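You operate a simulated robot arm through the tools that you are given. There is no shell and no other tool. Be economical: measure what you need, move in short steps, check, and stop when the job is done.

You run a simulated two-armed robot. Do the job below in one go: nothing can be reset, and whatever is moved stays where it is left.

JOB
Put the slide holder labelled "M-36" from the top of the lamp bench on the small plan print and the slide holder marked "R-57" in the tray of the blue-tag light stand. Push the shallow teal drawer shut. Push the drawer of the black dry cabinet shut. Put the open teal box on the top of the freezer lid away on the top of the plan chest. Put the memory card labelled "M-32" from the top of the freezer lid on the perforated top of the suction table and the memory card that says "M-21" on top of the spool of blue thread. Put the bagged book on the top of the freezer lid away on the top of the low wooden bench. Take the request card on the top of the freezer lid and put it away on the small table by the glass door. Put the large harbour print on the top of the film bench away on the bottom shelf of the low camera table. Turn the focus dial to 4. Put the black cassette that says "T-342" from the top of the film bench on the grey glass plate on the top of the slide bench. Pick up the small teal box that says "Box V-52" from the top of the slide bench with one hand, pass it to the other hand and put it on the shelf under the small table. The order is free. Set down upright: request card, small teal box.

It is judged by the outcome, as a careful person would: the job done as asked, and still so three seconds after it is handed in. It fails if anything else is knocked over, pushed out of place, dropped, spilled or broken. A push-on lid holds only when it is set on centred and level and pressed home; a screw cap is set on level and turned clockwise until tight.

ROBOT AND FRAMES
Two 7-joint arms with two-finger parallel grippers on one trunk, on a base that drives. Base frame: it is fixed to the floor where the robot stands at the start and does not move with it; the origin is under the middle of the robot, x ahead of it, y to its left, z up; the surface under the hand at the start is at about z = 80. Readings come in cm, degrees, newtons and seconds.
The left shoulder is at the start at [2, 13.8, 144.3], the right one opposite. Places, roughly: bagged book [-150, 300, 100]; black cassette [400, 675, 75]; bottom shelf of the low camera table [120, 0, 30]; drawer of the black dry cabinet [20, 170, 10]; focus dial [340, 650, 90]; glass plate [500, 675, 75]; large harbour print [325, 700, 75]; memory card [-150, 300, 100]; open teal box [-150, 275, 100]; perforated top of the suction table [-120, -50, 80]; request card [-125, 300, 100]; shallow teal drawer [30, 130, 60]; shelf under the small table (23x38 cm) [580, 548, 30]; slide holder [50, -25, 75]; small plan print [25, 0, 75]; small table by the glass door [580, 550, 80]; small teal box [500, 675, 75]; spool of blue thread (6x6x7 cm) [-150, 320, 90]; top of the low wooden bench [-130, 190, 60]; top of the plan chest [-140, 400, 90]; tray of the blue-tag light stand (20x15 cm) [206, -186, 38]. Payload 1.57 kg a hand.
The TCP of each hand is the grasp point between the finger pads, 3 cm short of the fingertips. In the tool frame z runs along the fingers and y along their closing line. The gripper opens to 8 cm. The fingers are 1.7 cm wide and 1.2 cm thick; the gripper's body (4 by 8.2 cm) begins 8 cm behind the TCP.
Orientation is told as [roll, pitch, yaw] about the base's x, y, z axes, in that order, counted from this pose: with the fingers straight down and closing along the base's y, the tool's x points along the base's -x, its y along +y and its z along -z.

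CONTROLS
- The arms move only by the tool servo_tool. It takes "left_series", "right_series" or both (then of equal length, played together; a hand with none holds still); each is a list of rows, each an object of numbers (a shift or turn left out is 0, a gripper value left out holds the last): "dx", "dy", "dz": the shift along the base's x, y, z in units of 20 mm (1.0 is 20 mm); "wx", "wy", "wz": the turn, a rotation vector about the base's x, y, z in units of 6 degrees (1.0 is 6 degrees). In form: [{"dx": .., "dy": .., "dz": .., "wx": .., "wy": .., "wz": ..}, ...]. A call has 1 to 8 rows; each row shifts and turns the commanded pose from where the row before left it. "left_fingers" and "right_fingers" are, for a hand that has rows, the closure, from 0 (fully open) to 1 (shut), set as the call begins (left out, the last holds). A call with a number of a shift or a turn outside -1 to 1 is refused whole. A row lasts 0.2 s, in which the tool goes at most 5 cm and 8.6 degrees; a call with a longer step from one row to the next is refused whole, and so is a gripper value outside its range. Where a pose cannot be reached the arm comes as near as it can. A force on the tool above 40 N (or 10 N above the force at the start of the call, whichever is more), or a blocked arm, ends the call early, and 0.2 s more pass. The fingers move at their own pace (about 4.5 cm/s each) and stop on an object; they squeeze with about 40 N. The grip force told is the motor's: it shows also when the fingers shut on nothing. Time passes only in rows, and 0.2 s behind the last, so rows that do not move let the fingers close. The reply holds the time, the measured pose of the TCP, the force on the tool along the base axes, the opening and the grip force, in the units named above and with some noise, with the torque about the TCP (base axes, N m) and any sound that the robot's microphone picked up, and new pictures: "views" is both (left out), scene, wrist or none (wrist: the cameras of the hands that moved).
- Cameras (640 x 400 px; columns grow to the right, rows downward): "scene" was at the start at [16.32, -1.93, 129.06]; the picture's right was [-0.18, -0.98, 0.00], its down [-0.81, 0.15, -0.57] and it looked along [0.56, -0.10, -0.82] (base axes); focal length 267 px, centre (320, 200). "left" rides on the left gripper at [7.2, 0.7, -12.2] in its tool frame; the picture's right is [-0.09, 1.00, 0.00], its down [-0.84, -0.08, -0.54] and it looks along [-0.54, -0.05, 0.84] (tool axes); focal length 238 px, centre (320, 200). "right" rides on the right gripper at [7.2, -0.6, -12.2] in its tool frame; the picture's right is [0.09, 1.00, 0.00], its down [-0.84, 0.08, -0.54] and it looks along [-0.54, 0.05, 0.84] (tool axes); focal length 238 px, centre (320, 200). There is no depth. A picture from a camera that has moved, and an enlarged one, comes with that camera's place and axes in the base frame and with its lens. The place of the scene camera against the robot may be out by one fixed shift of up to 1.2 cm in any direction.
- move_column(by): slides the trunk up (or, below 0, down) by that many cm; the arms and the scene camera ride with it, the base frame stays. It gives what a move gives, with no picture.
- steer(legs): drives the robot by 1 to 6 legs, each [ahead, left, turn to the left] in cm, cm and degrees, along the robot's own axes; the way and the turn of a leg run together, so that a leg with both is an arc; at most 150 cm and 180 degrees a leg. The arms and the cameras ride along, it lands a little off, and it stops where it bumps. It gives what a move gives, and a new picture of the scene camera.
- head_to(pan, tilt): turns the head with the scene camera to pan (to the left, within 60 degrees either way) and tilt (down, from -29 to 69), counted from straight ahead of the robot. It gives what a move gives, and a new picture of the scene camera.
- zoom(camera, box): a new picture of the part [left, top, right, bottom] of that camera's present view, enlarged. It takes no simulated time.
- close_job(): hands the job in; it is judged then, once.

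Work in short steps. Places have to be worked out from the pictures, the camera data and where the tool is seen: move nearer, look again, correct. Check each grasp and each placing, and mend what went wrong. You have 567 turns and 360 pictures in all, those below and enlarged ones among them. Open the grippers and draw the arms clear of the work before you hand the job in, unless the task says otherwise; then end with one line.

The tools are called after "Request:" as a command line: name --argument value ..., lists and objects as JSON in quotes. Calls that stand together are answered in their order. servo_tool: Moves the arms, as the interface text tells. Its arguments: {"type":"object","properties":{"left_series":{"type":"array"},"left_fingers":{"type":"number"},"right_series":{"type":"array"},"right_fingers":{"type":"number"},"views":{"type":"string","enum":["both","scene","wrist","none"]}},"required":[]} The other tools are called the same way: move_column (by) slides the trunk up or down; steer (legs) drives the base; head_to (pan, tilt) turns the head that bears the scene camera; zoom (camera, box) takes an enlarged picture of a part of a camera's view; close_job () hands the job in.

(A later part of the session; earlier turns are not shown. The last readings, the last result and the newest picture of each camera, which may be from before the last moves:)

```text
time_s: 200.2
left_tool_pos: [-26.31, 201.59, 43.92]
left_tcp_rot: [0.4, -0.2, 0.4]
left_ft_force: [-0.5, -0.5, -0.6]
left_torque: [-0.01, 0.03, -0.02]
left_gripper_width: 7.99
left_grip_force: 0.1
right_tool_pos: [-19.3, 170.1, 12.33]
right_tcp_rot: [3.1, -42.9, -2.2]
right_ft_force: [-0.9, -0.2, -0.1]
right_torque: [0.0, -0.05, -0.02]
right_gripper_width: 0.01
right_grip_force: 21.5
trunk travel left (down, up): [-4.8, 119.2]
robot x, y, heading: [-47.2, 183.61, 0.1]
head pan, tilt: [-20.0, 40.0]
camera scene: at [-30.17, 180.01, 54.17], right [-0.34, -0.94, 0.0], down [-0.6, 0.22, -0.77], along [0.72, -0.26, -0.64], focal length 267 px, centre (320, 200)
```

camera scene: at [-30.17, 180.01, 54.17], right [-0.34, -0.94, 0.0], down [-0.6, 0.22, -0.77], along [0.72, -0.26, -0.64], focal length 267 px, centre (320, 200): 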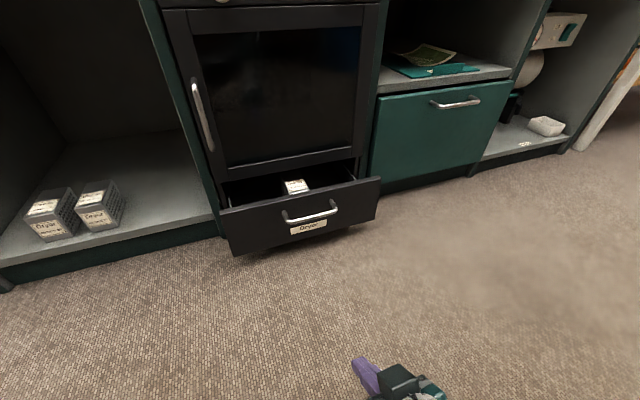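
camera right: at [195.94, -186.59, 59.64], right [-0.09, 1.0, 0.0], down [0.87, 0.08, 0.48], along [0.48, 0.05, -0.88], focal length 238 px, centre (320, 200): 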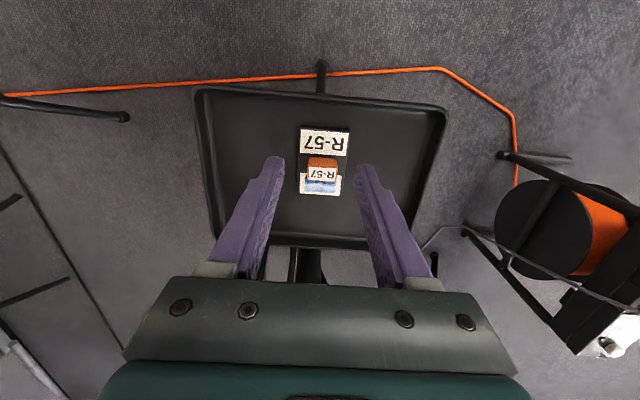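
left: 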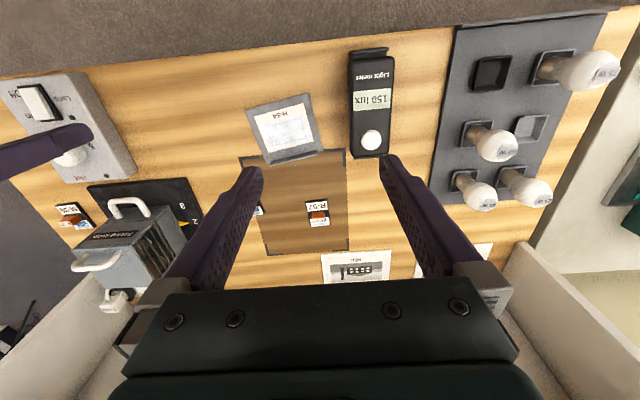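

Front centre about (15,168,9.5); my hand is at the right height. I drive 24 cm ahead with a small sideways fix.

Request:
steer --legs '[[24, -2, 0]]'

Request:
servo_tool --right_series '[{"dx": 1}, {"dx": 1}, {"dx": 0.7}, {"dx": 0.7}, {"dx": 0.7}, {"dx": 0.7}]' --views "scene"

```text
time_s: 202.0
left_tool_pos: [-2.59, 199.62, 43.77]
left_tcp_rot: [0.4, -0.2, 0.4]
left_ft_force: [-0.5, 0.3, 0.4]
left_torque: [-0.02, -0.01, 0.02]
left_gripper_width: 7.99
left_grip_force: 0.2
right_tool_pos: [4.42, 167.99, 12.19]
right_tcp_rot: [3.1, -42.9, -2.5]
right_ft_force: [0.3, -0.6, -0.5]
right_torque: [0.01, 0.01, 0.02]
right_gripper_width: 0.02
right_grip_force: 21.2
trunk travel left (down, up): [-4.8, 119.2]
robot x, y, heading: [-23.57, 181.32, 0.1]
head pan, tilt: [-20.0, 40.0]
camera scene: at [-6.4, 178.0, 54.14], right [-0.34, -0.94, 0.0], down [-0.6, 0.22, -0.77], along [0.72, -0.26, -0.64], focal length 267 px, centre (320, 200)
```

scene: 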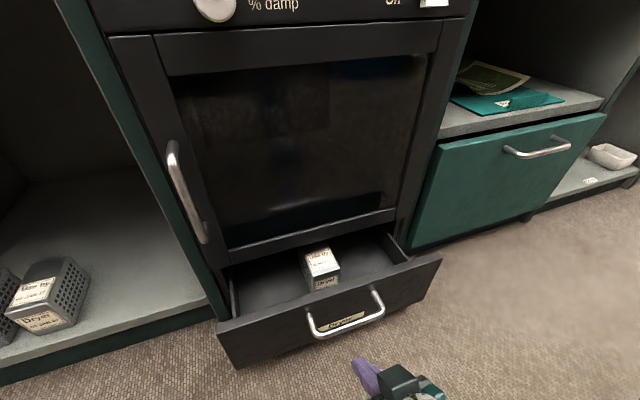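

```text
time_s: 203.4
left_tool_pos: [-2.25, 199.61, 44.07]
left_tcp_rot: [0.4, -0.2, 0.4]
left_ft_force: [0.0, 0.3, -0.3]
left_torque: [-0.01, 0.02, 0.02]
left_gripper_width: 8.01
left_grip_force: 0.1
right_tool_pos: [14.34, 168.11, 12.33]
right_tcp_rot: [3.2, -43.1, -2.4]
right_ft_force: [-0.4, 0.3, -1.4]
right_torque: [0.02, -0.02, 0.0]
right_gripper_width: 0.0
right_grip_force: 21.4
trunk travel left (down, up): [-4.8, 119.2]
robot x, y, heading: [-23.78, 181.67, 0.1]
head pan, tilt: [-20.0, 40.0]
camera scene: at [-6.15, 177.99, 54.17], right [-0.34, -0.94, 0.0], down [-0.6, 0.22, -0.77], along [0.72, -0.26, -0.64], focal length 267 px, centre (320, 200)
```

scene: 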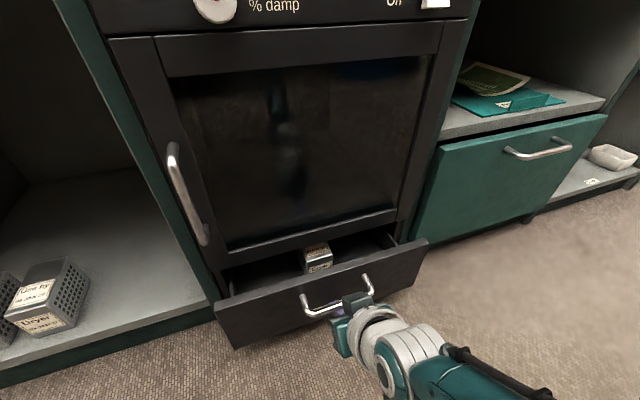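

It slides. I continue.

Request:
servo_tool --right_series '[{"dx": 0.5}, {"dx": 0.5}, {"dx": 0.5}, {"dx": 0.5}, {"dx": 0.5}]' --views "none"

Request:
steer --legs '[[4, 0, 0]]'

```text
time_s: 204.6
left_tool_pos: [-2.32, 199.65, 44.02]
left_tcp_rot: [0.4, -0.2, 0.4]
left_ft_force: [0.1, -0.1, -0.1]
left_torque: [0.01, 0.02, 0.0]
left_gripper_width: 8.0
left_grip_force: 0.1
right_tool_pos: [16.34, 168.22, 12.52]
right_tcp_rot: [3.2, -43.1, -2.4]
right_ft_force: [0.2, -0.1, -0.5]
right_torque: [0.01, 0.01, 0.02]
right_gripper_width: 0.01
right_grip_force: 21.2
right hand out of reach, approached as far as the arm can: row 3, 4, 5
trunk travel left (down, up): [-4.8, 119.2]
robot x, y, heading: [-23.39, 181.68, 0.1]
head pan, tilt: [-20.0, 40.0]
```

```text
time_s: 205.4
left_tool_pos: [1.54, 199.59, 43.97]
left_tcp_rot: [0.4, -0.2, 0.4]
left_ft_force: [0.4, -0.5, -1.0]
left_torque: [0.0, -0.03, 0.01]
left_gripper_width: 7.99
left_grip_force: 0.0
right_tool_pos: [20.36, 168.08, 12.55]
right_tcp_rot: [3.1, -43.2, -2.3]
right_ft_force: [0.0, -0.7, 0.8]
right_torque: [0.01, 0.03, 0.01]
right_gripper_width: 0.02
right_grip_force: 21.3
trunk travel left (down, up): [-4.8, 119.2]
robot x, y, heading: [-19.58, 181.57, -0.2]
head pan, tilt: [-20.0, 40.0]
camera scene: at [-2.37, 177.97, 54.16], right [-0.34, -0.94, 0.0], down [-0.6, 0.22, -0.77], along [0.72, -0.26, -0.64], focal length 267 px, centre (320, 200)
```

scene: 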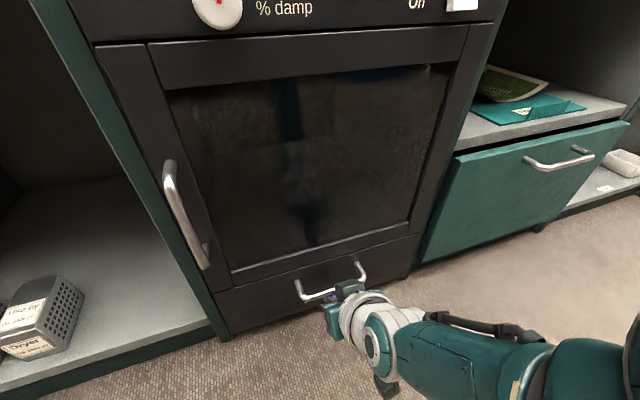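

It looks flush; one small extra nudge to be sure it meets its stop.

Request:
steer --legs '[[1.5, 0, 0]]'

Request:
steer --legs '[[-30, 0, 0]]'

```text
time_s: 206.2
left_tool_pos: [2.48, 199.64, 43.79]
left_tcp_rot: [0.4, 0.2, 0.4]
left_ft_force: [-0.2, -0.2, -0.4]
left_torque: [0.02, -0.01, 0.0]
left_gripper_width: 8.02
left_grip_force: 0.0
right_tool_pos: [20.89, 168.27, 12.26]
right_tcp_rot: [3.1, -42.6, -2.3]
right_ft_force: [-12.2, 0.5, -5.2]
right_torque: [0.0, 0.36, 0.02]
right_gripper_width: 0.01
right_grip_force: 21.2
trunk travel left (down, up): [-4.8, 119.2]
robot x, y, heading: [-17.94, 181.75, -0.3]
head pan, tilt: [-20.0, 40.0]
camera scene: at [-1.34, 177.99, 54.07], right [-0.34, -0.94, 0.0], down [-0.61, 0.22, -0.76], along [0.72, -0.26, -0.65], focal length 267 px, centre (320, 200)
```

scene: 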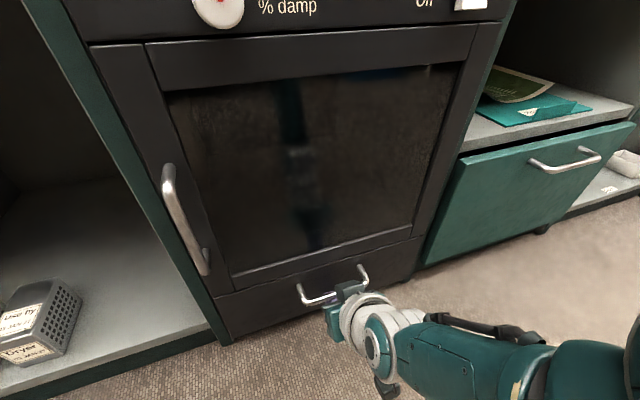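

```text
time_s: 208.3
left_tool_pos: [-26.81, 199.68, 43.83]
left_tcp_rot: [0.4, -0.3, 0.4]
left_ft_force: [-0.1, 0.0, 0.2]
left_torque: [0.01, 0.01, 0.01]
left_gripper_width: 8.01
left_grip_force: 0.1
right_tool_pos: [-8.27, 168.27, 12.45]
right_tcp_rot: [3.1, -43.0, -2.5]
right_ft_force: [-0.2, -0.1, -0.6]
right_torque: [0.02, 0.02, -0.02]
right_gripper_width: 0.0
right_grip_force: 21.3
trunk travel left (down, up): [-4.8, 119.2]
robot x, y, heading: [-48.49, 181.84, -0.1]
head pan, tilt: [-20.0, 40.0]
camera scene: at [-30.81, 178.0, 54.19], right [-0.34, -0.94, 0.0], down [-0.6, 0.22, -0.77], along [0.72, -0.26, -0.64], focal length 267 px, centre (320, 200)
```

scene: 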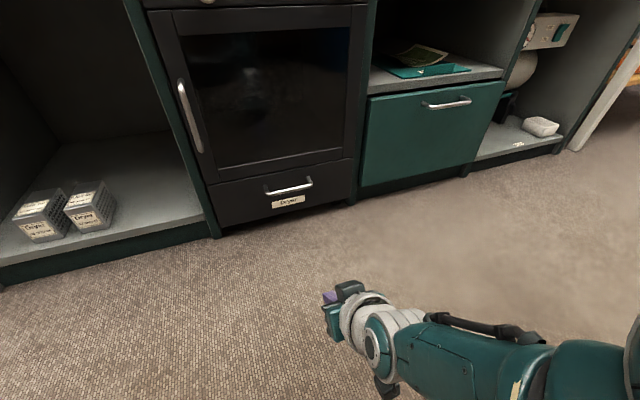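

Both drawers are shut. I straighten and retract the right hand, then raise the trunk for the freezer work.

Request:
servo_tool --right_series '[{"dx": -1, "wy": 0.9}, {"dx": -1, "wy": 0.9, "dz": 0.5}, {"dx": -1, "wy": 0.9, "dz": 0.5}, {"dx": -1, "wy": 0.9, "dz": 0.5}, {"dx": -1, "wy": 0.9, "dz": 0.5}, {"wy": 0.9}, {"wy": 0.9}, {"wy": 0.8}]' --right_fingers 0 --views "none"

Request:
move_column --by 40

Request:
move_column --by 40

Request:
steer --legs '[[0, 0, 130]]'

Request:
head_to --pan 0 --tilt 20

```text
time_s: 210.1
left_tool_pos: [-26.99, 199.53, 43.99]
left_tcp_rot: [0.5, -0.1, 0.4]
left_ft_force: [0.7, 0.0, 0.0]
left_torque: [0.02, 0.01, 0.02]
left_gripper_width: 8.01
left_grip_force: 0.0
right_tool_pos: [-18.48, 168.37, 16.48]
right_tcp_rot: [1.6, -0.3, -1.9]
right_ft_force: [0.0, -0.5, -0.2]
right_torque: [-0.02, 0.05, 0.01]
right_gripper_width: 7.98
right_grip_force: 0.1
trunk travel left (down, up): [-4.8, 119.2]
robot x, y, heading: [-48.06, 181.54, 0.1]
head pan, tilt: [-20.0, 40.0]
```

```text
time_s: 213.9
left_tool_pos: [-27.0, 199.57, 83.98]
left_tcp_rot: [0.3, -0.2, 0.5]
left_ft_force: [-0.8, 0.6, 0.1]
left_torque: [-0.03, 0.03, -0.03]
left_gripper_width: 8.0
left_grip_force: 0.1
right_tool_pos: [-18.54, 168.28, 56.5]
right_tcp_rot: [1.5, -0.3, -1.7]
right_ft_force: [0.2, -0.2, -0.2]
right_torque: [0.03, -0.01, -0.01]
right_gripper_width: 8.01
right_grip_force: 0.1
trunk travel left (down, up): [-44.8, 79.2]
robot x, y, heading: [-48.21, 181.38, -0.1]
head pan, tilt: [-20.0, 40.0]
```

```text
time_s: 217.7
left_tool_pos: [-27.04, 199.62, 124.04]
left_tcp_rot: [0.4, -0.2, 0.4]
left_ft_force: [0.1, -0.1, 0.7]
left_torque: [-0.01, -0.03, -0.01]
left_gripper_width: 8.02
left_grip_force: 0.1
right_tool_pos: [-18.49, 168.27, 96.55]
right_tcp_rot: [1.6, -0.2, -1.9]
right_ft_force: [-0.3, -0.6, 0.4]
right_torque: [-0.02, 0.01, 0.04]
right_gripper_width: 7.96
right_grip_force: 0.0
trunk travel left (down, up): [-84.8, 39.2]
robot x, y, heading: [-47.86, 181.47, -0.0]
head pan, tilt: [-20.0, 40.0]
```

```text
time_s: 223.6
left_tool_pos: [-75.73, 185.83, 123.94]
left_tcp_rot: [0.4, -0.2, 131.0]
left_ft_force: [0.6, 0.0, -0.3]
left_torque: [0.02, 0.0, 0.01]
left_gripper_width: 7.99
left_grip_force: 0.0
right_tool_pos: [-57.6, 212.72, 96.5]
right_tcp_rot: [1.5, -0.3, 128.8]
right_ft_force: [-0.5, -0.5, -0.5]
right_torque: [0.02, 0.01, -0.01]
right_gripper_width: 7.98
right_grip_force: 0.1
trunk travel left (down, up): [-84.8, 39.2]
robot x, y, heading: [-48.16, 181.65, 130.6]
head pan, tilt: [-20.0, 40.0]
camera scene: at [-58.46, 196.44, 134.17], right [0.94, 0.35, 0.0], down [0.23, -0.6, -0.77], along [-0.27, 0.72, -0.64], focal length 267 px, centre (320, 200)
```

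scene: 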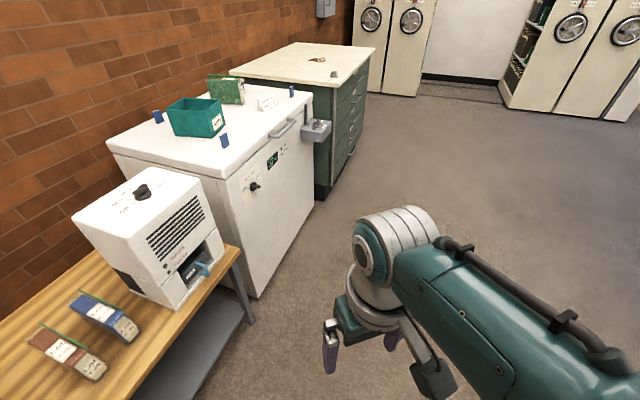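

```text
time_s: 224.4
left_tool_pos: [-75.76, 185.81, 123.88]
left_tcp_rot: [0.3, -0.3, 131.1]
left_ft_force: [-0.9, 0.1, -0.4]
left_torque: [-0.01, -0.01, 0.02]
left_gripper_width: 8.02
left_grip_force: 0.0
right_tool_pos: [-57.51, 212.72, 96.54]
right_tcp_rot: [1.5, -0.3, 128.9]
right_ft_force: [0.2, 0.3, -0.6]
right_torque: [0.0, -0.02, -0.02]
right_gripper_width: 8.0
right_grip_force: 0.0
trunk travel left (down, up): [-84.8, 39.2]
robot x, y, heading: [-48.05, 181.66, 130.5]
head pan, tilt: [0.0, 20.0]
camera scene: at [-61.52, 195.55, 137.3], right [0.76, 0.65, 0.0], down [0.22, -0.26, -0.94], along [-0.61, 0.71, -0.34], focal length 267 px, centre (320, 200)
```

scene: 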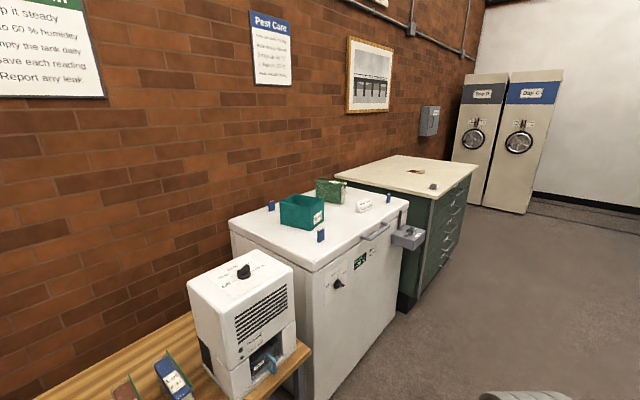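

I can see the freezer with teal box, green book, request card and blue cards. I turn west and drive to stand in front of it.

Request:
steer --legs '[[0, 0, 49.5], [0, -88, 0]]'

Request:
head_to --pan 0 --tilt 40

```text
time_s: 231.3
left_tool_pos: [-70.08, 251.27, 123.86]
left_tcp_rot: [0.4, -0.2, -178.5]
left_ft_force: [-0.8, 0.3, 0.7]
left_torque: [0.02, -0.01, 0.02]
left_gripper_width: 7.99
left_grip_force: 0.0
right_tool_pos: [-79.24, 282.61, 96.43]
right_tcp_rot: [1.4, -0.4, 179.2]
right_ft_force: [-0.8, -0.4, 0.3]
right_torque: [-0.04, -0.01, 0.04]
right_gripper_width: 8.0
right_grip_force: 0.1
trunk travel left (down, up): [-84.8, 39.2]
robot x, y, heading: [-49.26, 270.03, -179.3]
head pan, tilt: [0.0, 20.0]
camera scene: at [-69.26, 268.89, 137.31], right [-0.02, 1.0, 0.0], down [0.34, 0.01, -0.94], along [-0.94, -0.02, -0.34], focal length 267 px, centre (320, 200)
```

scene: 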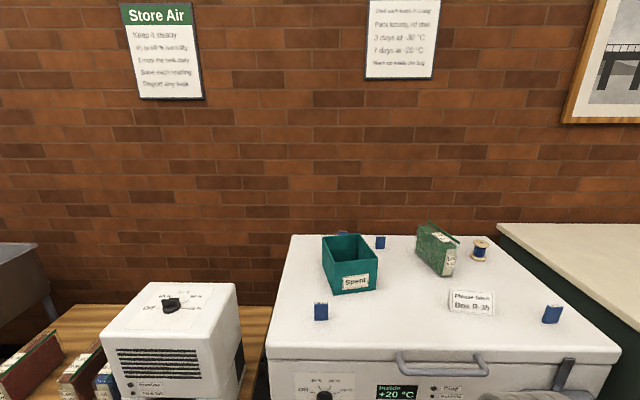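

```text
time_s: 232.1
left_tool_pos: [-69.97, 251.36, 124.13]
left_tcp_rot: [0.5, -0.2, -178.6]
left_ft_force: [0.4, 0.4, -0.9]
left_torque: [-0.02, 0.03, 0.0]
left_gripper_width: 7.98
left_grip_force: 0.0
right_tool_pos: [-79.1, 282.51, 96.63]
right_tcp_rot: [1.5, -0.4, 179.2]
right_ft_force: [-0.9, -0.5, -0.6]
right_torque: [0.02, 0.0, 0.01]
right_gripper_width: 8.02
right_grip_force: 0.0
trunk travel left (down, up): [-84.8, 39.2]
robot x, y, heading: [-48.78, 269.8, -178.9]
head pan, tilt: [0.0, 40.0]
camera scene: at [-68.45, 268.91, 134.18], right [-0.02, 1.0, 0.0], down [0.64, 0.01, -0.77], along [-0.77, -0.01, -0.64], focal length 267 px, centre (320, 200)
```

scene: 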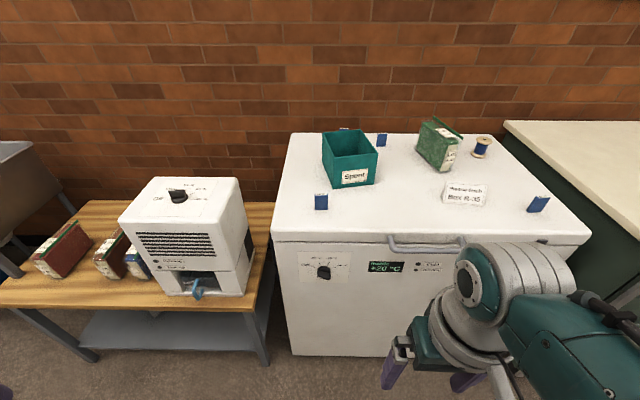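

I zoom on the freezer top to read labels.

Request:
zoom --camera "scene" --box '[300, 110, 560, 270]'

```text
2.46 times, centred on (430, 190) of scene
camera zoom: at [-68.45, 268.91, 134.18], right [-0.02, 1.0, 0.0], down [0.64, 0.01, -0.77], along [-0.77, -0.01, -0.64], focal length 657 px, centre (49, 225)
```

zoom: 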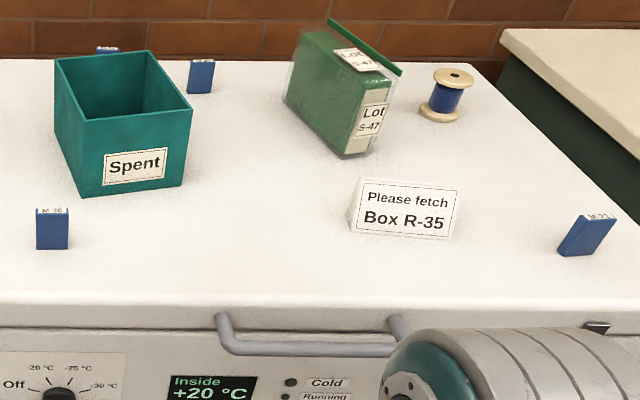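

Request:
zoom --camera "scene" --box '[300, 115, 400, 215]'

Request:
zoom --camera "scene" --box '[510, 185, 560, 220]'

```text
4.00 times, centred on (350, 165) of scene
camera zoom: at [-68.45, 268.91, 134.18], right [-0.02, 1.0, 0.0], down [0.64, 0.01, -0.77], along [-0.77, -0.01, -0.64], focal length 1067 px, centre (200, 340)
```

zoom: 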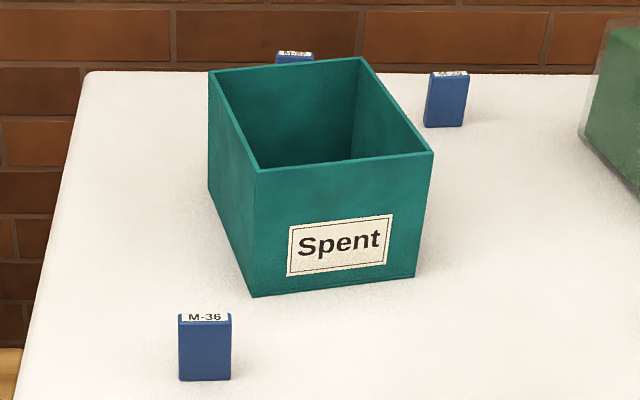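

```text
11.43 times, centred on (535, 202) of scene
camera zoom: at [-68.45, 268.91, 134.18], right [-0.02, 1.0, 0.0], down [0.64, 0.01, -0.77], along [-0.77, -0.01, -0.64], focal length 3049 px, centre (-2137, 171)
```

zoom: 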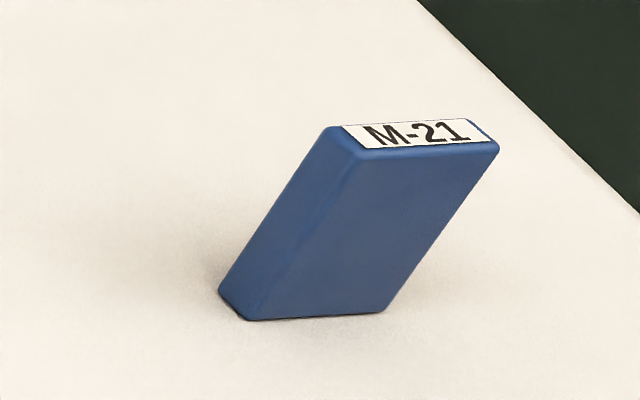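

M-21 is at the right front. I raise the right hand by 13 cm, then drive sideways to y≈302 and 18 cm closer.

Request:
servo_tool --right_series '[{"dz": 1}, {"dz": 1}, {"dz": 1}, {"dz": 1}, {"dz": 1}, {"dz": 1}, {"dz": 0.5}]' --views "none"

Request:
steer --legs '[[0, -32, -1], [16, 0, 0]]'

Request:
servo_tool --right_series '[{"dx": -1}, {"dx": -0.5}]' --views "wrist"

```text
time_s: 233.7
left_tool_pos: [-69.97, 251.38, 123.92]
left_tcp_rot: [0.4, -0.2, -178.6]
left_ft_force: [0.1, 0.7, -0.5]
left_torque: [-0.01, 0.01, -0.04]
left_gripper_width: 8.02
left_grip_force: 0.1
right_tool_pos: [-79.13, 282.44, 109.66]
right_tcp_rot: [1.4, -0.3, 179.3]
right_ft_force: [0.6, -0.2, 1.2]
right_torque: [0.0, 0.02, -0.02]
right_gripper_width: 8.03
right_grip_force: 0.1
trunk travel left (down, up): [-84.8, 39.2]
robot x, y, heading: [-49.25, 269.88, -179.0]
head pan, tilt: [0.0, 40.0]
```

```text
time_s: 236.9
left_tool_pos: [-86.81, 283.95, 123.89]
left_tcp_rot: [0.4, -0.2, -179.8]
left_ft_force: [0.1, -0.4, 0.0]
left_torque: [0.0, -0.01, -0.02]
left_gripper_width: 8.01
left_grip_force: 0.1
right_tool_pos: [-95.34, 315.36, 109.56]
right_tcp_rot: [1.6, -0.3, 178.0]
right_ft_force: [-0.1, -0.6, -1.0]
right_torque: [0.0, 0.01, -0.01]
right_gripper_width: 7.99
right_grip_force: 0.1
trunk travel left (down, up): [-84.8, 39.2]
robot x, y, heading: [-65.56, 302.18, 179.5]
head pan, tilt: [0.0, 40.0]
camera scene: at [-84.81, 301.55, 134.17], right [0.0, 1.0, 0.0], down [0.64, 0.0, -0.77], along [-0.77, 0.0, -0.64], focal length 267 px, centre (320, 200)
```

scene: 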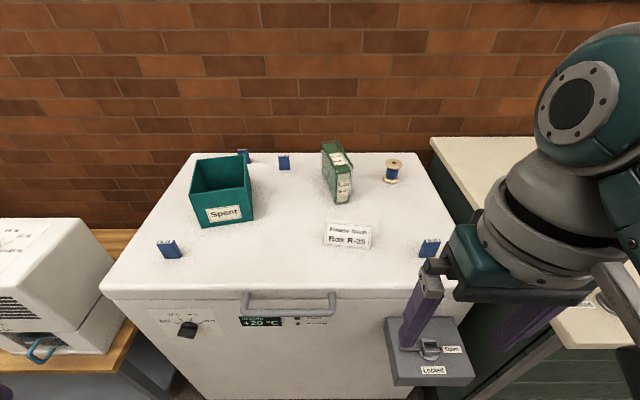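

```text
time_s: 237.5
left_tool_pos: [-86.9, 284.06, 123.98]
left_tcp_rot: [0.4, -0.3, -179.9]
left_ft_force: [-0.3, 0.2, 0.3]
left_torque: [-0.04, 0.03, 0.0]
left_gripper_width: 7.98
left_grip_force: 0.1
right_tool_pos: [-98.42, 315.52, 109.6]
right_tcp_rot: [1.4, -0.4, 178.1]
right_ft_force: [0.0, 0.3, 1.0]
right_torque: [-0.01, -0.03, 0.02]
right_gripper_width: 8.0
right_grip_force: 0.0
trunk travel left (down, up): [-84.8, 39.2]
robot x, y, heading: [-65.76, 302.16, 179.8]
head pan, tilt: [0.0, 40.0]
camera right: at [-90.96, 316.12, 121.75], right [0.06, -1.0, 0.03], down [-0.84, -0.03, 0.55], along [-0.55, -0.05, -0.84], focal length 238 px, centre (320, 200)
```

right: 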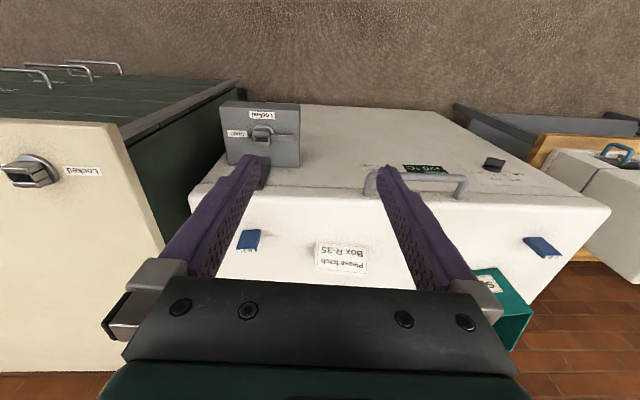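

Triangulating: freezer top is z≈83.5, M-21 at (-125.7,328), spool at (-151,323,top≈90.5). I lower the trunk 13 cm and drive closer to find how near I can get.

Request:
move_column --by -12

Request:
steer --legs '[[14, -10, 0]]'

```text
time_s: 239.0
left_tool_pos: [-86.79, 284.1, 112.03]
left_tcp_rot: [0.4, -0.2, -179.9]
left_ft_force: [-0.9, 1.0, 0.3]
left_torque: [0.01, 0.04, 0.02]
left_gripper_width: 8.01
left_grip_force: 0.1
right_tool_pos: [-98.3, 315.43, 97.45]
right_tcp_rot: [1.5, -0.3, 178.0]
right_ft_force: [0.2, 0.4, -0.6]
right_torque: [-0.01, -0.06, 0.03]
right_gripper_width: 8.02
right_grip_force: 0.0
trunk travel left (down, up): [-72.8, 51.2]
robot x, y, heading: [-65.5, 301.89, 179.7]
head pan, tilt: [0.0, 40.0]
```

```text
time_s: 240.4
left_tool_pos: [-100.4, 294.06, 112.02]
left_tcp_rot: [0.4, -0.2, -179.7]
left_ft_force: [0.5, -0.4, 0.5]
left_torque: [0.02, 0.03, -0.03]
left_gripper_width: 8.01
left_grip_force: 0.1
right_tool_pos: [-112.04, 325.43, 97.43]
right_tcp_rot: [1.4, -0.3, 178.1]
right_ft_force: [-0.6, 0.5, -0.7]
right_torque: [0.04, -0.01, -0.01]
right_gripper_width: 8.0
right_grip_force: 0.0
trunk travel left (down, up): [-72.8, 51.2]
robot x, y, heading: [-79.47, 312.36, 179.8]
head pan, tilt: [0.0, 40.0]
camera scene: at [-98.53, 311.54, 122.17], right [0.0, 1.0, 0.0], down [0.64, 0.0, -0.77], along [-0.77, 0.0, -0.64], focal length 267 px, centre (320, 200)
```

scene: 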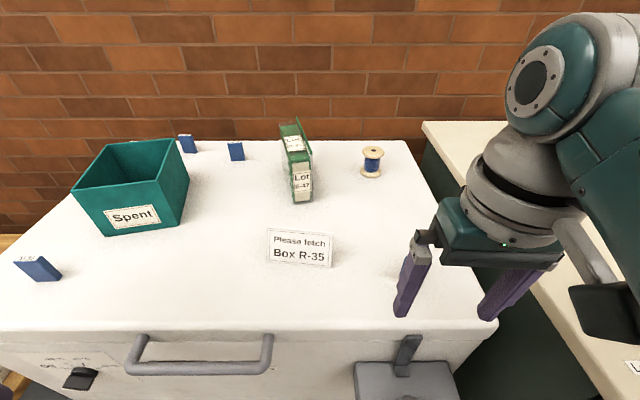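

No bump. I go 8 cm more and look from the right wrist.

Request:
steer --legs '[[8, 0, 0]]'

Request:
servo_tool --right_series '[{"dy": 0.3, "wz": 0.3}]' --views "wrist"

```text
time_s: 241.5
left_tool_pos: [-108.35, 294.07, 112.03]
left_tcp_rot: [0.3, -0.1, -179.8]
left_ft_force: [0.4, -0.2, 0.5]
left_torque: [0.01, 0.02, 0.03]
left_gripper_width: 8.0
left_grip_force: 0.0
right_tool_pos: [-119.85, 325.44, 97.51]
right_tcp_rot: [1.5, -0.3, 178.2]
right_ft_force: [-1.4, 0.0, -0.1]
right_torque: [0.01, -0.04, -0.01]
right_gripper_width: 8.0
right_grip_force: 0.0
trunk travel left (down, up): [-72.8, 51.2]
robot x, y, heading: [-87.03, 311.78, 179.9]
head pan, tilt: [0.0, 40.0]
camera scene: at [-106.37, 311.55, 122.17], right [0.0, 1.0, 0.0], down [0.64, 0.0, -0.77], along [-0.77, 0.0, -0.64], focal length 267 px, centre (320, 200)
```

scene: 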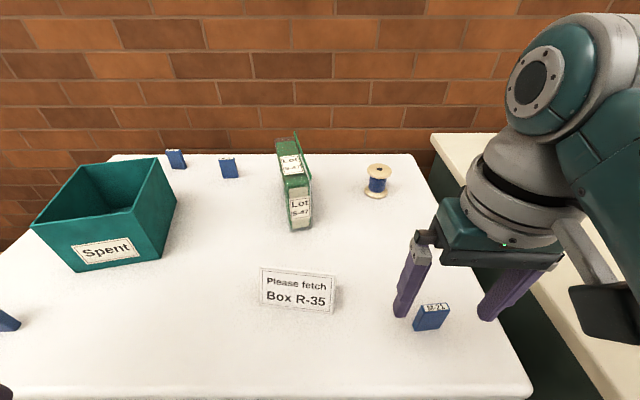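

```text
time_s: 241.9
left_tool_pos: [-108.51, 294.12, 111.86]
left_tcp_rot: [0.4, -0.1, -179.8]
left_ft_force: [0.5, -0.3, 0.2]
left_torque: [0.0, 0.01, 0.03]
left_gripper_width: 8.02
left_grip_force: 0.0
right_tool_pos: [-119.78, 325.99, 97.53]
right_tcp_rot: [1.7, -0.2, 179.9]
right_ft_force: [-0.3, -0.9, -0.2]
right_torque: [0.0, -0.01, -0.02]
right_gripper_width: 8.0
right_grip_force: 0.0
trunk travel left (down, up): [-72.8, 51.2]
robot x, y, heading: [-86.97, 311.91, 179.8]
head pan, tilt: [0.0, 40.0]
camera right: at [-112.52, 326.87, 109.8], right [0.09, -1.0, 0.03], down [-0.83, -0.06, 0.55], along [-0.54, -0.07, -0.84], focal length 238 px, centre (320, 200)
```

right: 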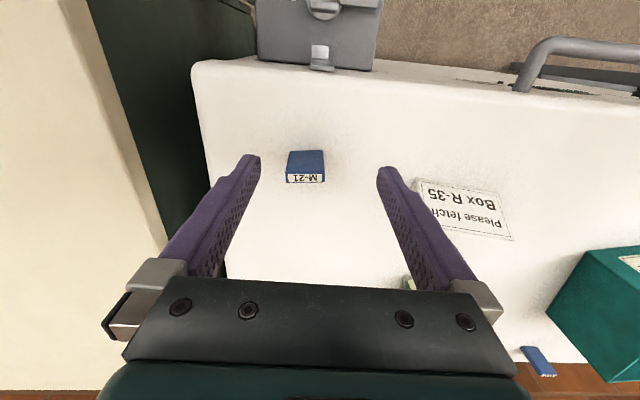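

M-21 is at about (-123.6,326.7), upright. I go over it and descend with fingers narrowed.

Request:
servo_tool --right_series '[{"dx": -1, "dy": 0.2}, {"dx": -0.9, "dy": 0.15}, {"dz": -1}, {"dz": -1}, {"dz": -0.5}, {}]' --right_fingers 0.3 --views "wrist"

```text
time_s: 243.3
left_tool_pos: [-108.44, 294.1, 111.92]
left_tcp_rot: [0.4, -0.1, -179.9]
left_ft_force: [1.2, 0.4, -0.3]
left_torque: [0.0, 0.01, 0.0]
left_gripper_width: 8.01
left_grip_force: 0.0
right_tool_pos: [-123.76, 326.77, 92.57]
right_tcp_rot: [1.5, -0.3, 179.9]
right_ft_force: [0.2, -0.3, 0.1]
right_torque: [-0.02, 0.01, 0.02]
right_gripper_width: 5.62
right_grip_force: 0.0
trunk travel left (down, up): [-72.8, 51.2]
robot x, y, heading: [-87.42, 312.02, 179.8]
head pan, tilt: [0.0, 40.0]
camera right: at [-116.35, 327.62, 104.79], right [0.09, -1.0, 0.03], down [-0.83, -0.06, 0.55], along [-0.54, -0.07, -0.84], focal length 238 px, centre (320, 200)
```

right: 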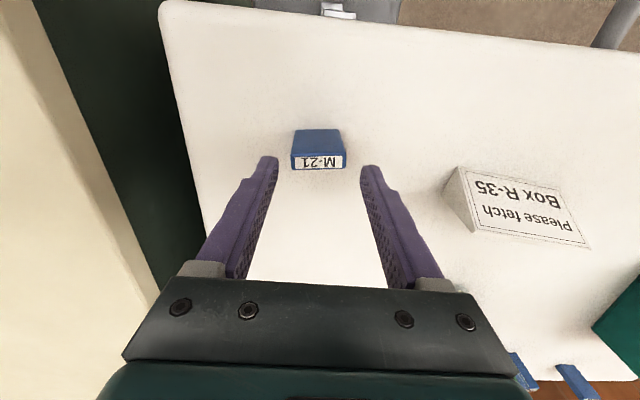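

Aligned. I descend 5 cm and close.

Request:
servo_tool --right_series '[{"dz": -0.9}, {"dz": -0.9}, {"dz": -0.75}, {}]' --views "none"

Request:
servo_tool --right_series '[{}, {}, {}]' --right_fingers 1 --views "wrist"

```text
time_s: 244.1
left_tool_pos: [-108.41, 294.12, 111.95]
left_tcp_rot: [0.4, -0.1, -179.8]
left_ft_force: [-0.1, 0.1, 0.0]
left_torque: [0.03, 0.0, -0.02]
left_gripper_width: 8.02
left_grip_force: 0.0
right_tool_pos: [-123.68, 326.73, 88.5]
right_tcp_rot: [1.2, 0.1, 179.8]
right_ft_force: [8.0, -0.6, 21.4]
right_torque: [0.77, -0.24, -0.3]
right_gripper_width: 5.54
right_grip_force: 0.1
trunk travel left (down, up): [-72.8, 51.2]
robot x, y, heading: [-86.87, 311.66, 179.9]
head pan, tilt: [0.0, 40.0]
stopped in row 3 (right hand): the force on the tool passed its limit at 86 N (the readings are from after the stop); the commanded pose is now the measured one
```

```text
time_s: 244.9
left_tool_pos: [-108.49, 294.42, 111.89]
left_tcp_rot: [0.1, -0.1, -179.8]
left_ft_force: [0.6, -0.5, 0.4]
left_torque: [0.01, 0.03, -0.01]
left_gripper_width: 8.0
left_grip_force: 0.0
right_tool_pos: [-123.82, 327.21, 88.6]
right_tcp_rot: [0.7, -0.1, 179.8]
right_ft_force: [2.5, 15.5, 17.2]
right_torque: [0.93, -0.21, 0.02]
right_gripper_width: 3.55
right_grip_force: 29.3
trunk travel left (down, up): [-72.8, 51.2]
robot x, y, heading: [-86.67, 312.1, 179.7]
head pan, tilt: [0.0, 40.0]
camera right: at [-116.55, 327.99, 100.76], right [0.09, -1.0, 0.01], down [-0.84, -0.07, 0.54], along [-0.54, -0.06, -0.84], focal length 238 px, centre (320, 200)
```

right: 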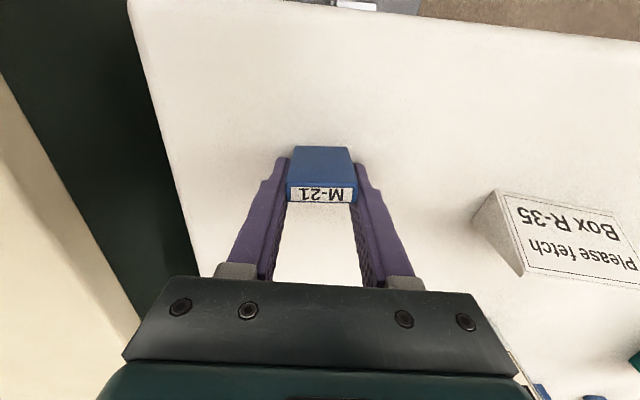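

Gripped (3.55 cm); the freezer top is at z≈85.4. I lift it clear.

Request:
servo_tool --right_series '[{"dz": 1}, {"dz": 1}, {"dz": 1}, {"dz": 1}, {"dz": 1}, {"dz": 1}]' --views "both"

```text
time_s: 246.3
left_tool_pos: [-108.42, 294.16, 111.89]
left_tcp_rot: [0.4, -0.3, -179.9]
left_ft_force: [-0.3, -1.1, -0.3]
left_torque: [-0.01, 0.0, 0.01]
left_gripper_width: 8.0
left_grip_force: 0.2
right_tool_pos: [-123.66, 326.55, 100.47]
right_tcp_rot: [1.4, 0.0, 179.9]
right_ft_force: [-0.4, 0.4, 0.0]
right_torque: [-0.01, 0.0, 0.01]
right_gripper_width: 3.53
right_grip_force: 40.4
trunk travel left (down, up): [-72.8, 51.2]
robot x, y, heading: [-87.25, 312.3, 179.8]
head pan, tilt: [0.0, 40.0]
camera scene: at [-106.35, 311.55, 122.17], right [0.0, 1.0, 0.0], down [0.64, 0.0, -0.77], along [-0.77, 0.0, -0.64], focal length 267 px, centre (320, 200)
camera right: at [-116.43, 327.45, 112.81], right [0.09, -1.0, 0.02], down [-0.84, -0.06, 0.54], along [-0.54, -0.07, -0.84], focal length 238 px, centre (320, 200)
```

scene: 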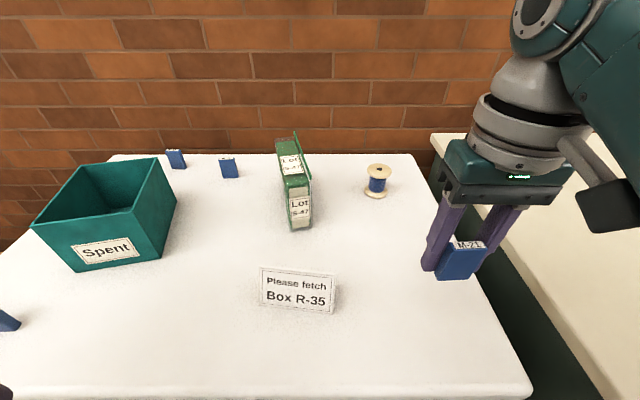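
right: 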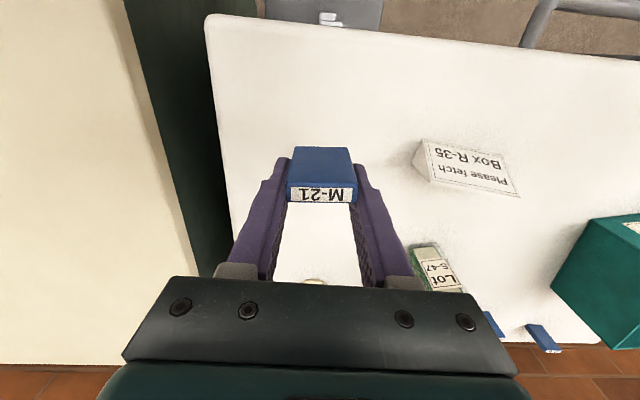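

The spool top is near (-151.5,323,92.4). I inch forward 6 cm.

Request:
steer --legs '[[6, 0, 0]]'

```text
time_s: 247.2
left_tool_pos: [-114.33, 294.13, 111.98]
left_tcp_rot: [0.3, -0.2, -179.8]
left_ft_force: [-0.1, 0.0, 0.3]
left_torque: [-0.02, 0.01, -0.02]
left_gripper_width: 8.01
left_grip_force: 0.1
right_tool_pos: [-129.64, 326.62, 100.52]
right_tcp_rot: [1.3, 0.0, 179.8]
right_ft_force: [-0.2, 0.1, -0.1]
right_torque: [-0.01, -0.02, 0.0]
right_gripper_width: 3.49
right_grip_force: 40.3
trunk travel left (down, up): [-72.8, 51.2]
robot x, y, heading: [-93.13, 312.36, 180.0]
head pan, tilt: [0.0, 40.0]
camera scene: at [-112.35, 311.56, 122.17], right [0.0, 1.0, 0.0], down [0.64, 0.0, -0.77], along [-0.77, 0.0, -0.64], focal length 267 px, centre (320, 200)
```

scene: 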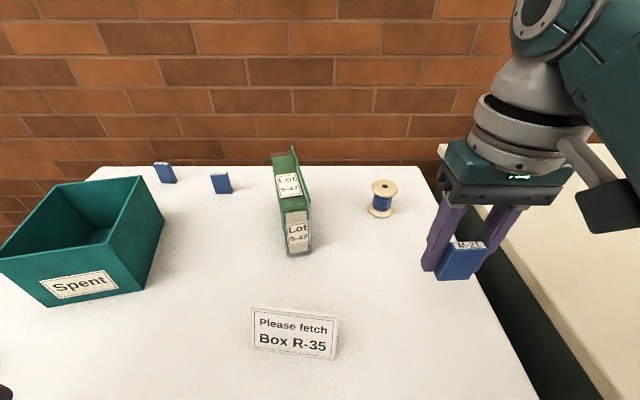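

Request:
steer --legs '[[7, 0, 0]]'

```text
time_s: 248.2
left_tool_pos: [-121.35, 293.95, 111.9]
left_tcp_rot: [0.3, -0.1, -179.8]
left_ft_force: [-0.4, 0.5, 0.5]
left_torque: [0.02, 0.03, -0.01]
left_gripper_width: 8.0
left_grip_force: 0.1
right_tool_pos: [-136.81, 326.59, 100.57]
right_tcp_rot: [1.2, 0.0, 179.8]
right_ft_force: [-0.3, -0.4, -0.4]
right_torque: [0.0, -0.01, 0.0]
right_gripper_width: 3.5
right_grip_force: 40.2
trunk travel left (down, up): [-72.8, 51.2]
robot x, y, heading: [-100.41, 311.78, 179.9]
head pan, tilt: [0.0, 40.0]
camera scene: at [-119.5, 311.59, 122.17], right [0.0, 1.0, 0.0], down [0.64, 0.0, -0.77], along [-0.77, 0.0, -0.64], focal length 267 px, centre (320, 200)
```

scene: 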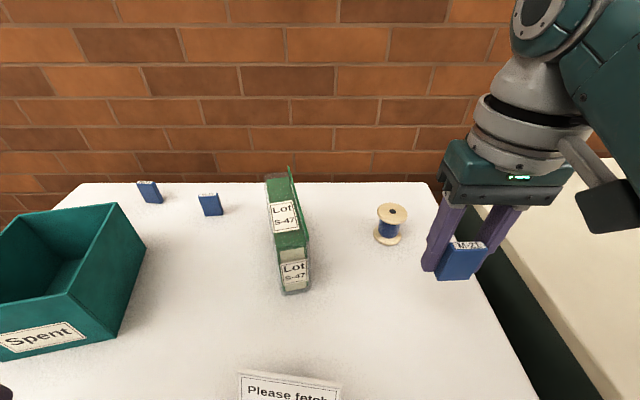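

Still free. 5 cm more.

Request:
steer --legs '[[5, 0, 0]]'

Request:
servo_tool --right_series '[{"dx": -1, "dy": -0.6}, {"dx": -1, "dy": -0.6}, {"dx": -0.7, "dy": -0.5}, {}]' --views "both"

```text
time_s: 249.2
left_tool_pos: [-126.54, 294.12, 111.83]
left_tcp_rot: [0.5, -0.1, -179.9]
left_ft_force: [0.2, -0.1, 0.3]
left_torque: [0.01, -0.01, 0.02]
left_gripper_width: 7.99
left_grip_force: 0.1
right_tool_pos: [-141.73, 326.75, 100.52]
right_tcp_rot: [1.3, 0.2, 179.8]
right_ft_force: [0.5, 0.1, -0.7]
right_torque: [-0.02, 0.0, -0.02]
right_gripper_width: 3.5
right_grip_force: 39.5
trunk travel left (down, up): [-72.8, 51.2]
robot x, y, heading: [-105.41, 312.0, 179.8]
head pan, tilt: [0.0, 40.0]
camera scene: at [-124.46, 311.61, 122.17], right [0.0, 1.0, 0.0], down [0.64, 0.0, -0.77], along [-0.77, 0.0, -0.64], focal length 267 px, centre (320, 200)
```

scene: 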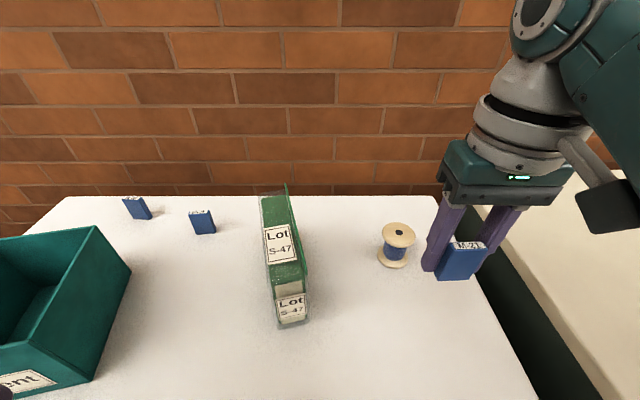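

```text
time_s: 250.2
left_tool_pos: [-126.37, 294.12, 111.92]
left_tcp_rot: [0.5, -0.2, -179.7]
left_ft_force: [-0.1, 0.3, -0.3]
left_torque: [0.01, 0.02, 0.01]
left_gripper_width: 8.01
left_grip_force: 0.2
right_tool_pos: [-147.18, 323.15, 100.58]
right_tcp_rot: [1.3, 0.0, 179.8]
right_ft_force: [0.2, 0.3, -0.2]
right_torque: [-0.01, 0.02, 0.02]
right_gripper_width: 3.49
right_grip_force: 39.5
trunk travel left (down, up): [-72.8, 51.2]
robot x, y, heading: [-105.56, 312.38, 180.1]
head pan, tilt: [0.0, 40.0]
camera scene: at [-124.46, 311.61, 122.17], right [0.0, 1.0, 0.0], down [0.64, 0.0, -0.77], along [-0.77, 0.0, -0.64], focal length 267 px, centre (320, 200)
camera right: at [-139.89, 324.06, 112.74], right [0.09, -1.0, 0.02], down [-0.84, -0.06, 0.54], along [-0.54, -0.07, -0.84], focal length 238 px, centre (320, 200)
```

scene: 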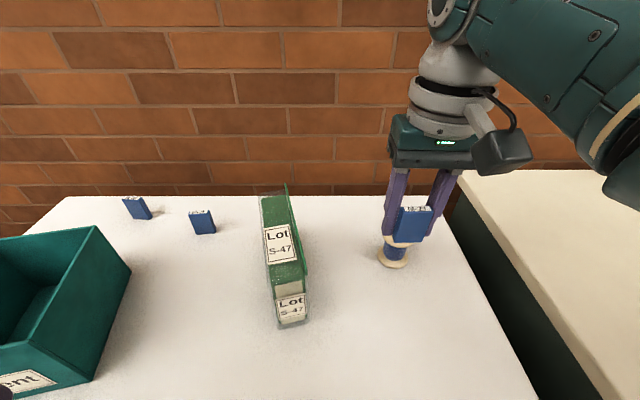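
right: 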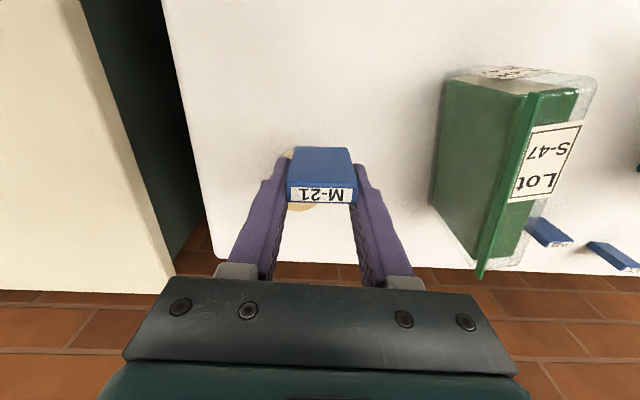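

Almost above the spool; I move about 4 cm further and look again.

Request:
servo_tool --right_series '[{"dx": -1, "dy": 0.1}, {"dx": -1, "dy": 0.1}, {}]' --views "both"

```text
time_s: 251.0
left_tool_pos: [-126.43, 294.13, 111.91]
left_tcp_rot: [0.4, -0.1, -179.8]
left_ft_force: [0.9, 0.0, 0.8]
left_torque: [0.01, 0.01, 0.0]
left_gripper_width: 7.99
left_grip_force: 0.0
right_tool_pos: [-150.56, 323.71, 100.67]
right_tcp_rot: [1.4, 0.0, 179.9]
right_ft_force: [0.2, 0.0, -0.4]
right_torque: [0.0, 0.0, 0.0]
right_gripper_width: 3.51
right_grip_force: 40.2
right hand out of reach, approached as far as the arm can: row 2
trunk travel left (down, up): [-72.8, 51.2]
robot x, y, heading: [-105.26, 311.59, 179.8]
head pan, tilt: [0.0, 40.0]
camera scene: at [-124.46, 311.62, 122.17], right [0.0, 1.0, 0.0], down [0.64, 0.0, -0.77], along [-0.77, 0.0, -0.64], focal length 267 px, centre (320, 200)
camera right: at [-143.32, 324.61, 112.96], right [0.09, -1.0, 0.02], down [-0.84, -0.06, 0.54], along [-0.54, -0.07, -0.84], focal length 238 px, centre (320, 200)
```

scene: 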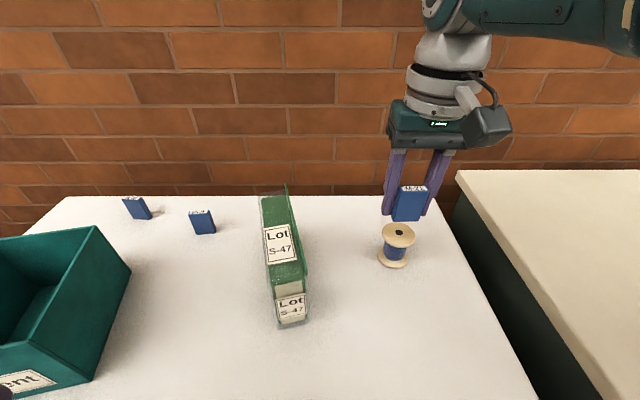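
right: 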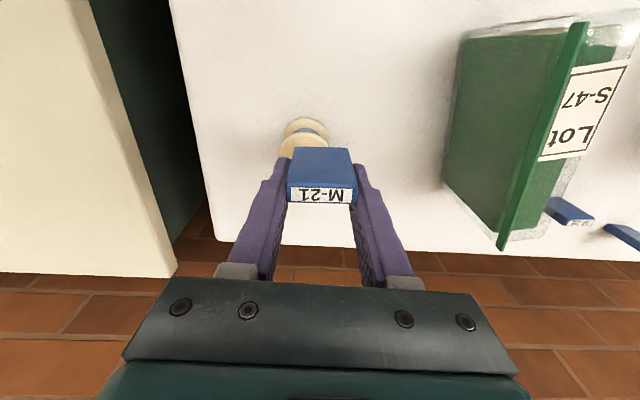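

I zoom the wrist view to locate the spool flange precisely.

Request:
zoom --camera "right" --box '[240, 90, 400, 220]'

Request:
zoom --camera "scene" --box '[350, 160, 470, 290]'

```text
3.08 times, centred on (320, 155) of right
camera zoom: at [-143.32, 324.61, 112.96], right [0.09, -1.0, 0.02], down [-0.84, -0.06, 0.54], along [-0.54, -0.07, -0.84], focal length 733 px, centre (320, 338)
```

zoom: 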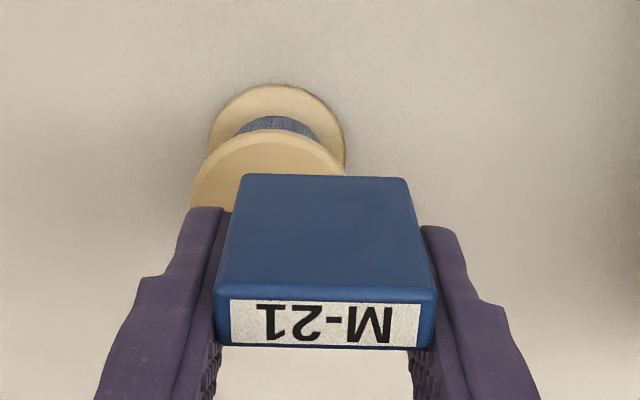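

```text
3.08 times, centred on (410, 225) of scene
camera zoom: at [-124.46, 311.62, 122.17], right [0.0, 1.0, 0.0], down [0.64, 0.0, -0.77], along [-0.77, 0.0, -0.64], focal length 821 px, centre (43, 123)
```

zoom: 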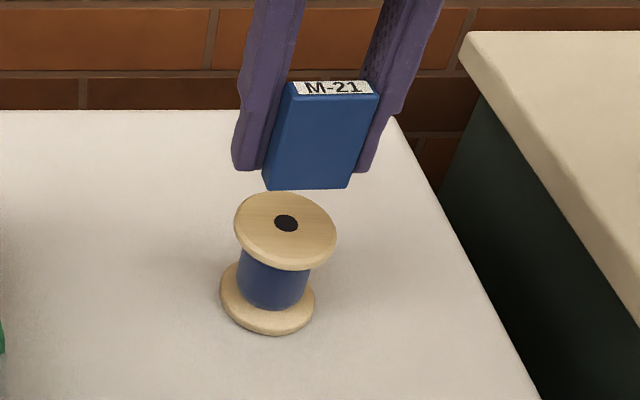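

Spool top centre estimated (-152.5,324.4,92.4), diameter ≈5 cm. I inch the base 3 cm forward, then fine-position.

Request:
steer --legs '[[3, 0, 0]]'

```text
time_s: 251.8
left_tool_pos: [-129.45, 294.2, 111.97]
left_tcp_rot: [0.5, -0.2, -179.9]
left_ft_force: [-0.5, -1.1, 0.1]
left_torque: [-0.01, 0.02, -0.03]
left_gripper_width: 8.0
left_grip_force: 0.1
right_tool_pos: [-153.56, 323.81, 100.7]
right_tcp_rot: [1.3, 0.1, 179.8]
right_ft_force: [0.3, -0.6, 0.1]
right_torque: [0.02, -0.02, -0.01]
right_gripper_width: 3.5
right_grip_force: 40.3
trunk travel left (down, up): [-72.8, 51.2]
robot x, y, heading: [-108.41, 312.08, 179.8]
head pan, tilt: [0.0, 40.0]
camera scene: at [-127.43, 311.61, 122.17], right [0.0, 1.0, 0.0], down [0.64, 0.0, -0.77], along [-0.77, 0.0, -0.64], focal length 267 px, centre (320, 200)
```

scene: 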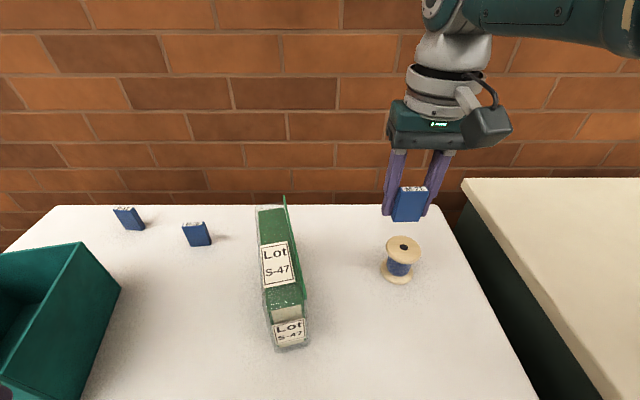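

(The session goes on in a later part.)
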